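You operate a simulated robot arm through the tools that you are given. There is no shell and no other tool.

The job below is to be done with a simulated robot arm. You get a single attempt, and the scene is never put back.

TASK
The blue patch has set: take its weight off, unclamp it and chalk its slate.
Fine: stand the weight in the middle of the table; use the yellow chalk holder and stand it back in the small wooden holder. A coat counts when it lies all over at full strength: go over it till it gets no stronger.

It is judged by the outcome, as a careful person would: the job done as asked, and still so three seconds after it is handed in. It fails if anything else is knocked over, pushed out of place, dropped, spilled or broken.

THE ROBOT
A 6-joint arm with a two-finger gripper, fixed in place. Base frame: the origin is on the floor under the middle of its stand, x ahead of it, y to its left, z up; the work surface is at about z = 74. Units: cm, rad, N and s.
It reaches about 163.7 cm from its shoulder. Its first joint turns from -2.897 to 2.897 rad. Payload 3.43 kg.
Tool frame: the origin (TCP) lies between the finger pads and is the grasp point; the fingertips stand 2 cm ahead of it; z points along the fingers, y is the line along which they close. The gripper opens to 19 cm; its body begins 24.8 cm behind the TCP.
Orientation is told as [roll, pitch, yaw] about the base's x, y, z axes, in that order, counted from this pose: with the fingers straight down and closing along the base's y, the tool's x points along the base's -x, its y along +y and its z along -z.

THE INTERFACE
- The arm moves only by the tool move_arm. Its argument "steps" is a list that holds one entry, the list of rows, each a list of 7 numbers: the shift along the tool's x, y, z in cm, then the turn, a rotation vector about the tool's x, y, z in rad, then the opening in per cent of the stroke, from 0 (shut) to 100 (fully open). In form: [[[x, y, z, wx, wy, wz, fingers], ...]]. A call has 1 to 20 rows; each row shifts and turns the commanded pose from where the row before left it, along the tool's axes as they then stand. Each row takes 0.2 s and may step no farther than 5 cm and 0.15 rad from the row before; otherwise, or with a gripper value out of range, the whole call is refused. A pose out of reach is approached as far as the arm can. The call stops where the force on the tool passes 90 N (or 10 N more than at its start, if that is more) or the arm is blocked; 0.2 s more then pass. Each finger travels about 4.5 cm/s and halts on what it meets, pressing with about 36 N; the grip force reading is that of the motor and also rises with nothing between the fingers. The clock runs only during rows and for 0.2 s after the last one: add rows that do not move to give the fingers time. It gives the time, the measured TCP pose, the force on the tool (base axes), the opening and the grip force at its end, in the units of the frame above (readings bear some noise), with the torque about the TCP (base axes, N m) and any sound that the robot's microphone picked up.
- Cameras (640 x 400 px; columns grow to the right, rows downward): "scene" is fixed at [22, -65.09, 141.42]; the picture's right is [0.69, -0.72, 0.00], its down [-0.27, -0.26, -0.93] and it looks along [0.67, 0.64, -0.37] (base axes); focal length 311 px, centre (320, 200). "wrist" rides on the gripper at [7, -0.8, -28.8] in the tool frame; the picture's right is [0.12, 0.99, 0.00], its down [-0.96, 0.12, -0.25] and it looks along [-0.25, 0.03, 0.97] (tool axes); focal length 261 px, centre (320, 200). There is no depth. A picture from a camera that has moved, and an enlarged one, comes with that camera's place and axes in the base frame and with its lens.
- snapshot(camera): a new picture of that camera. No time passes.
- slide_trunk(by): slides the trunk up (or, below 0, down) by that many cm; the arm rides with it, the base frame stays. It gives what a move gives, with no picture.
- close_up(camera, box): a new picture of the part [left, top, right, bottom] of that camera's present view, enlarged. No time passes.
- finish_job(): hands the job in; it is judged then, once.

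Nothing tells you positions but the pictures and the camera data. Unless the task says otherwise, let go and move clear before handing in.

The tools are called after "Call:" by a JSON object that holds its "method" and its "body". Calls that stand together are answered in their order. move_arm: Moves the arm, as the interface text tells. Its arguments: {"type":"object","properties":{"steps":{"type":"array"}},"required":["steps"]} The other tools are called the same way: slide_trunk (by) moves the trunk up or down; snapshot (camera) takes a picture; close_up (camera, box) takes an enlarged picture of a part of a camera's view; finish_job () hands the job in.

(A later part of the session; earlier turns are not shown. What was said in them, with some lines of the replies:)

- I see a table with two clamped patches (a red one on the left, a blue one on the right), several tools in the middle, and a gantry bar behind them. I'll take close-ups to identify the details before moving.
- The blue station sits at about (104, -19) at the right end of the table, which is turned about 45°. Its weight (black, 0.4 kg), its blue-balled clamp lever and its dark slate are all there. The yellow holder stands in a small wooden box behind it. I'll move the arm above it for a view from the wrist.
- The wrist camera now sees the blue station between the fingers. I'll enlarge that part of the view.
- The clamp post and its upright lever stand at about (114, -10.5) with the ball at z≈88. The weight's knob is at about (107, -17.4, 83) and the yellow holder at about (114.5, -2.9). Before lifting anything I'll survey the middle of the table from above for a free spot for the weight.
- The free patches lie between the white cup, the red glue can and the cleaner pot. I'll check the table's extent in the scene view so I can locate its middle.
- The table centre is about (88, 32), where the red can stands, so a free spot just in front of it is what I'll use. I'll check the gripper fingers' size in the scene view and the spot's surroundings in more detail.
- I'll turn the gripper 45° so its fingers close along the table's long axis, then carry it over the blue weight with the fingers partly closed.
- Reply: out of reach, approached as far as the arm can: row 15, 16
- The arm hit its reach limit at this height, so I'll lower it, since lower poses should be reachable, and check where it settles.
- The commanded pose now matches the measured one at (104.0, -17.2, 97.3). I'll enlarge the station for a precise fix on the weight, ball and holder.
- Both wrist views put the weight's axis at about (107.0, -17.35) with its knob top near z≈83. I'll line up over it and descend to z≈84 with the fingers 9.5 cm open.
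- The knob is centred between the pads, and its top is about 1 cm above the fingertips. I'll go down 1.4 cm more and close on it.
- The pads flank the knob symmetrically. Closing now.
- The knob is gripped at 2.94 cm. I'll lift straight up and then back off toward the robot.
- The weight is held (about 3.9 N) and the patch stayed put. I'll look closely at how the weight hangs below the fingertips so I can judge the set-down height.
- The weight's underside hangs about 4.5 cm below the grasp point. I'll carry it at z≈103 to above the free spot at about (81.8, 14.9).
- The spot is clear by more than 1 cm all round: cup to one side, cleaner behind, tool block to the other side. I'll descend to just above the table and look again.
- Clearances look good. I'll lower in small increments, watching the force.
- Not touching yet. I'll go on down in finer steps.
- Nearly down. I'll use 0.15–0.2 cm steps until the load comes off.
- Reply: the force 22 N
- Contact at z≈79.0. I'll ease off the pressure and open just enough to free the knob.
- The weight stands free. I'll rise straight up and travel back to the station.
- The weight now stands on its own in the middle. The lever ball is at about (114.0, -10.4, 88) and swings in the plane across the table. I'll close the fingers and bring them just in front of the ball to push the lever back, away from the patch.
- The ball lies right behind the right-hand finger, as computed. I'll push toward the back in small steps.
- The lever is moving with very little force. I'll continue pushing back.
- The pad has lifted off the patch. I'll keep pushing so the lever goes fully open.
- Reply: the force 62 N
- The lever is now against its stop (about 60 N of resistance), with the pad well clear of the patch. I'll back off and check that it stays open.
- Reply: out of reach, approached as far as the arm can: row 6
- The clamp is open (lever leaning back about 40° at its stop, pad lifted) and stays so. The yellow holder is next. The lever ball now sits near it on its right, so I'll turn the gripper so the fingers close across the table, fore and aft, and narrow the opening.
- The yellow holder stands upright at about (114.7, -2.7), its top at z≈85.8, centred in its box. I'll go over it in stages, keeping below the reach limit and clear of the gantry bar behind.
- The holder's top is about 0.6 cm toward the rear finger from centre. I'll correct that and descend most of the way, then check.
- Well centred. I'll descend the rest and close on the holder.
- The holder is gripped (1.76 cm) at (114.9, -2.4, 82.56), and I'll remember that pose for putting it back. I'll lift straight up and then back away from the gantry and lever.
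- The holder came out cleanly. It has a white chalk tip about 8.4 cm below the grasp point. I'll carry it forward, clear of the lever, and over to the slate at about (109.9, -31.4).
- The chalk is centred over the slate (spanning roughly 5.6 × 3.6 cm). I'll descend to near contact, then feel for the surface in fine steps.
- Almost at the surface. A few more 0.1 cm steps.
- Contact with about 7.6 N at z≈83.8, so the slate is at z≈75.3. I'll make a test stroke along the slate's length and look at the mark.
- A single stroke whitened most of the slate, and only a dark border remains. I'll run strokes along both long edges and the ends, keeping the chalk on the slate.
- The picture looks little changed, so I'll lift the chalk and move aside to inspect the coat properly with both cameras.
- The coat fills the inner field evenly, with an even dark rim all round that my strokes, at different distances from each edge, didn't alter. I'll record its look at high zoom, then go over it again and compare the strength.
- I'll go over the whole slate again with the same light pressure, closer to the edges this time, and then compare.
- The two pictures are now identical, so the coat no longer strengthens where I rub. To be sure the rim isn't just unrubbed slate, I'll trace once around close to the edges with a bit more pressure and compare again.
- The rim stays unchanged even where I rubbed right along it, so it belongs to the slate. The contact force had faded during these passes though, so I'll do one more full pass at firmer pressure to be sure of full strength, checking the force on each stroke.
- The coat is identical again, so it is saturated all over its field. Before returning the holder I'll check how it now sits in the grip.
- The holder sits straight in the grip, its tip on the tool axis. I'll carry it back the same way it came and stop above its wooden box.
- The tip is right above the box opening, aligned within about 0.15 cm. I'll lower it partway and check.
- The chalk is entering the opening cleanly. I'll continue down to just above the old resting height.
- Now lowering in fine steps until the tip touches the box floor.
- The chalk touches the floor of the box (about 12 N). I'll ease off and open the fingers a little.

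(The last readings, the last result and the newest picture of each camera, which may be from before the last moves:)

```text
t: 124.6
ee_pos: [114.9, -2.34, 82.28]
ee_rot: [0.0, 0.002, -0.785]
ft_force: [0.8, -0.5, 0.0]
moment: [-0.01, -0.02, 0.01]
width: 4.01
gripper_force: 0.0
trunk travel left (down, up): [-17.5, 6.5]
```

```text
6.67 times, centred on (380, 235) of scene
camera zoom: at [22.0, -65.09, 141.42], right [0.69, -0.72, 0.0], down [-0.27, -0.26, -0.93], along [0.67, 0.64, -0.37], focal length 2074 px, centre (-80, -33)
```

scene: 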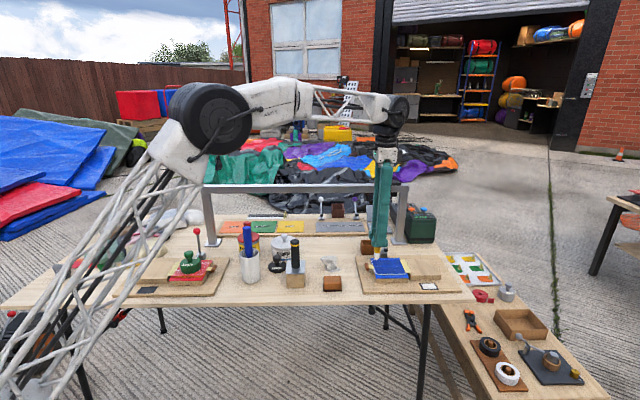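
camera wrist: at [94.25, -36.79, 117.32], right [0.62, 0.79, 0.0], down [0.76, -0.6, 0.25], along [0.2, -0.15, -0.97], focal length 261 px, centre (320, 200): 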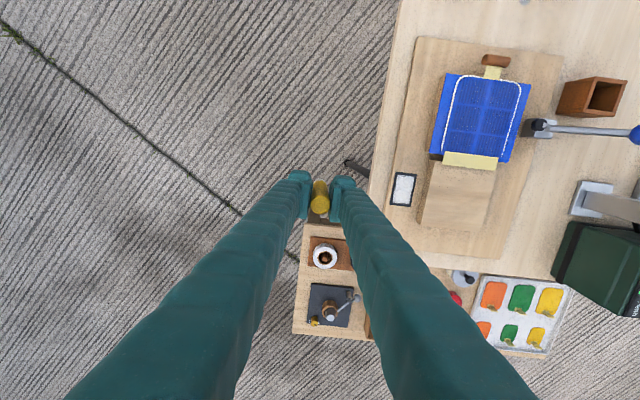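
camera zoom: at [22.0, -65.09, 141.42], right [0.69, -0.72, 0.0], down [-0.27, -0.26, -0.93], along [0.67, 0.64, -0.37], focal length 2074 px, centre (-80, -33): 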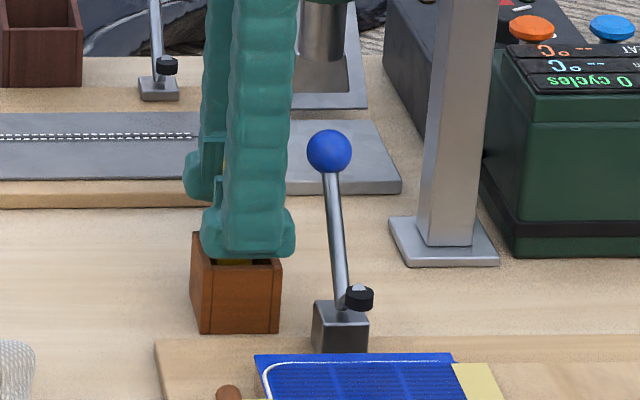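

The holder stands on its own in the box. I'll rise straight up clear of it and then withdraw forward.

Call:
{"method": "move_arm", "body": {"steps": [[[0, 0, -0.5, 0, 0, 0, 21], [0, 0, -1, 0, 0, 0, 21], [0, 0, -1.5, 0, 0, 0, 21], [0, 0, -1.5, 0, 0, 0, 21], [0, 0, -1.5, 0, 0, 0, 21], [0, 0, -1.5, 0, 0, 0, 21], [0, 0, -1.2, 0, 0, 0, 21], [0, -2, 0, 0, 0, 0, 21], [0, -3.5, 0, 0, 0, 0, 21], [0, -4, 0, 0, 0, 0, 21], [0, -4, 0, 0, 0, 0, 21], [0, -4, -2, 0, 0, 0, 21], [0, -4, -2, 0, 0, 0, 21], [0, 0, 0, 0, 0, 0, 21]]]}}

Call:
{"method": "snapshot", "body": {"camera": "scene"}}

Call:
{"method": "close_up", "body": {"camera": "scene", "box": [340, 200, 450, 300]}}

Call:
{"method": "snapshot", "body": {"camera": "wrist"}}

```text
t: 127.6
ee_pos: [99.49, -17.64, 94.79]
ee_rot: [-0.001, 0.0, -0.784]
ft_force: [-0.3, -0.8, 0.4]
moment: [0.03, -0.02, -0.02]
width: 3.99
gripper_force: 0.0
trunk travel left (down, up): [-17.5, 6.5]
```

```text
taken
```

scene: 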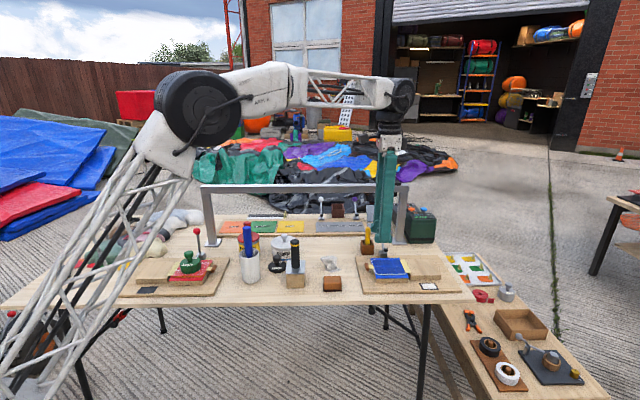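

```text
4.00 times, centred on (395, 250) of scene
camera zoom: at [22.0, -65.09, 141.42], right [0.69, -0.72, 0.0], down [-0.27, -0.26, -0.93], along [0.67, 0.64, -0.37], focal length 1245 px, centre (20, 0)
```

zoom: 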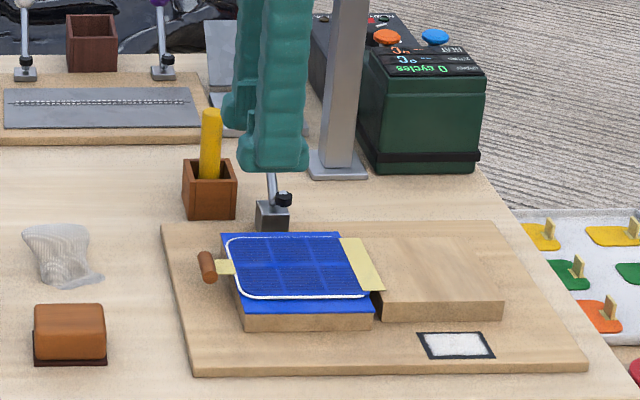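

```text
taken
camera wrist: at [93.88, -13.22, 123.61], right [0.62, 0.79, 0.0], down [0.76, -0.6, 0.25], along [0.2, -0.15, -0.97], focal length 261 px, centre (320, 200)
```

wrist: 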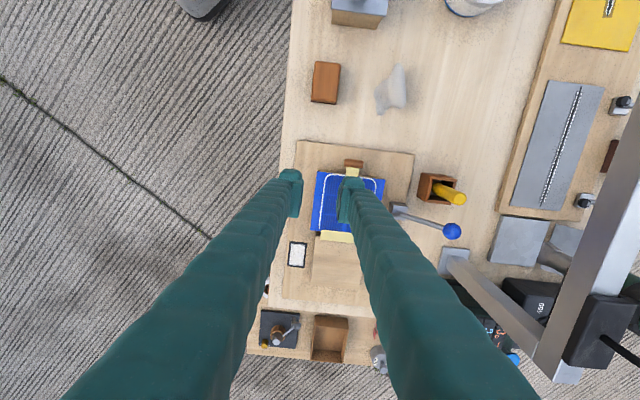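

Everything looks in order: holder standing in its box, clamp open, slate whitened. I'll lift away clear of the table and make a last check of all pieces.

Call:
{"method": "move_arm", "body": {"steps": [[[0, -3, -2.5, 0, 0, 0, 25], [0, -3, -2.5, 0, 0, 0, 30], [1, -3, -2.5, 0, 0, 0, 40], [2, -3, -2.5, 0, 0, 0, 50], [2, -2, -2, 0, 0, 0, 50], [2, -2, -2, 0, 0, 0, 50], [0, 0, 0, 0, 0, 0, 50], [0, 0, 0, 0, 0, 0, 50], [0, 0, 0, 0, 0, 0, 50], [0, 0, 0, 0, 0, 0, 50]]]}}

Call:
{"method": "snapshot", "body": {"camera": "scene"}}

Call:
{"method": "close_up", "body": {"camera": "scene", "box": [340, 200, 450, 300]}}

Call:
{"method": "close_up", "body": {"camera": "scene", "box": [220, 200, 350, 300]}}

Call:
{"method": "snapshot", "body": {"camera": "wrist"}}

```text
t: 129.8
ee_pos: [83.18, -24.13, 108.84]
ee_rot: [0.001, -0.001, -0.783]
ft_force: [-0.3, -0.4, -0.1]
moment: [0.0, 0.0, 0.0]
width: 9.5
gripper_force: 0.0
trunk travel left (down, up): [-17.5, 6.5]
```

```text
taken
```

scene: 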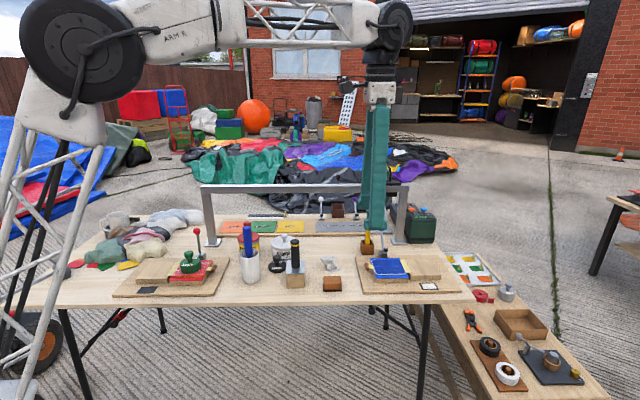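

```text
4.00 times, centred on (395, 250) of scene
camera zoom: at [22.0, -65.09, 141.42], right [0.69, -0.72, 0.0], down [-0.27, -0.26, -0.93], along [0.67, 0.64, -0.37], focal length 1245 px, centre (20, 0)
```

zoom: 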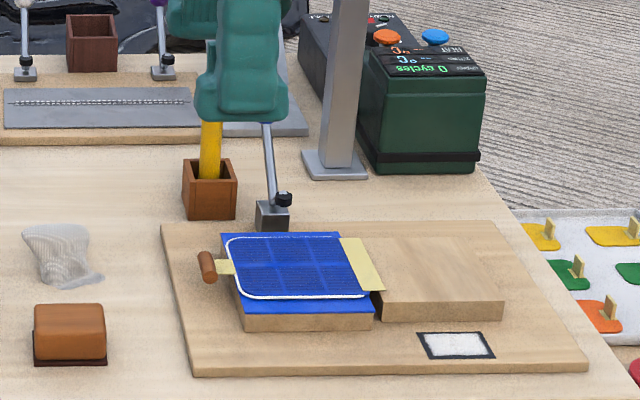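

```text
4.00 times, centred on (285, 250) of scene
camera zoom: at [22.0, -65.09, 141.42], right [0.69, -0.72, 0.0], down [-0.27, -0.26, -0.93], along [0.67, 0.64, -0.37], focal length 1245 px, centre (460, 0)
```

zoom: 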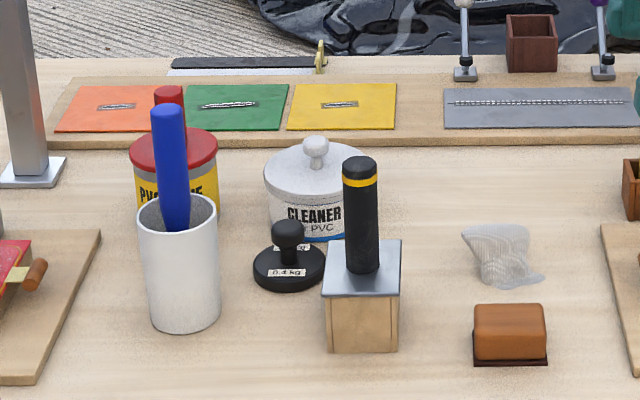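

```text
taken
camera wrist: at [77.6, -19.72, 137.59], right [0.62, 0.79, 0.0], down [0.76, -0.6, 0.25], along [0.19, -0.15, -0.97], focal length 261 px, centre (320, 200)
```

wrist: 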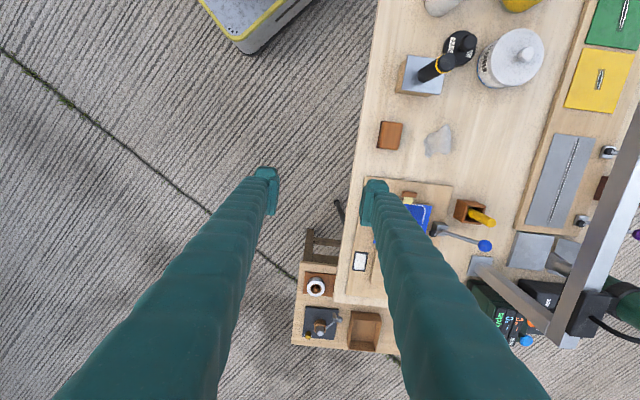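

All is as asked. The weight stands in the free space in the middle of the table, and the blue clamp is open with its pad lifted. The slate is chalked to where it gets no stronger, and the yellow holder stands in its wooden box. The gripper is clear, so I'm handing in.

Call:
{"method": "finish_job", "body": {}}

```text
The job is handed in.
```

I did every part of the job and handed it in. In the last pictures everything was standing where I left it, and nothing else had been moved or knocked over.

- **Weight:** it is off the blue patch and standing on the table. The red glue can stands almost at the table's exact centre, so I used the nearest gap I could safely reach. It is between the white cup, the cleaner pot and the tool block, about 18 cm from the centre.
- **Clamp:** the lever is pushed back to its stop and the pad is lifted off the patch.
- **Slate:** I went over the whole slate four times, and from the second pass on the chalk got no stronger. A dark rim about 4 mm wide remains. It did not change when I rubbed along the edges, so I took it as part of the slate rather than a missed strip. The contact was light on some of those edge strokes, so I am less sure of the rim than of the rest.
- **Yellow chalk holder:** it is standing upright in its small wooden box.
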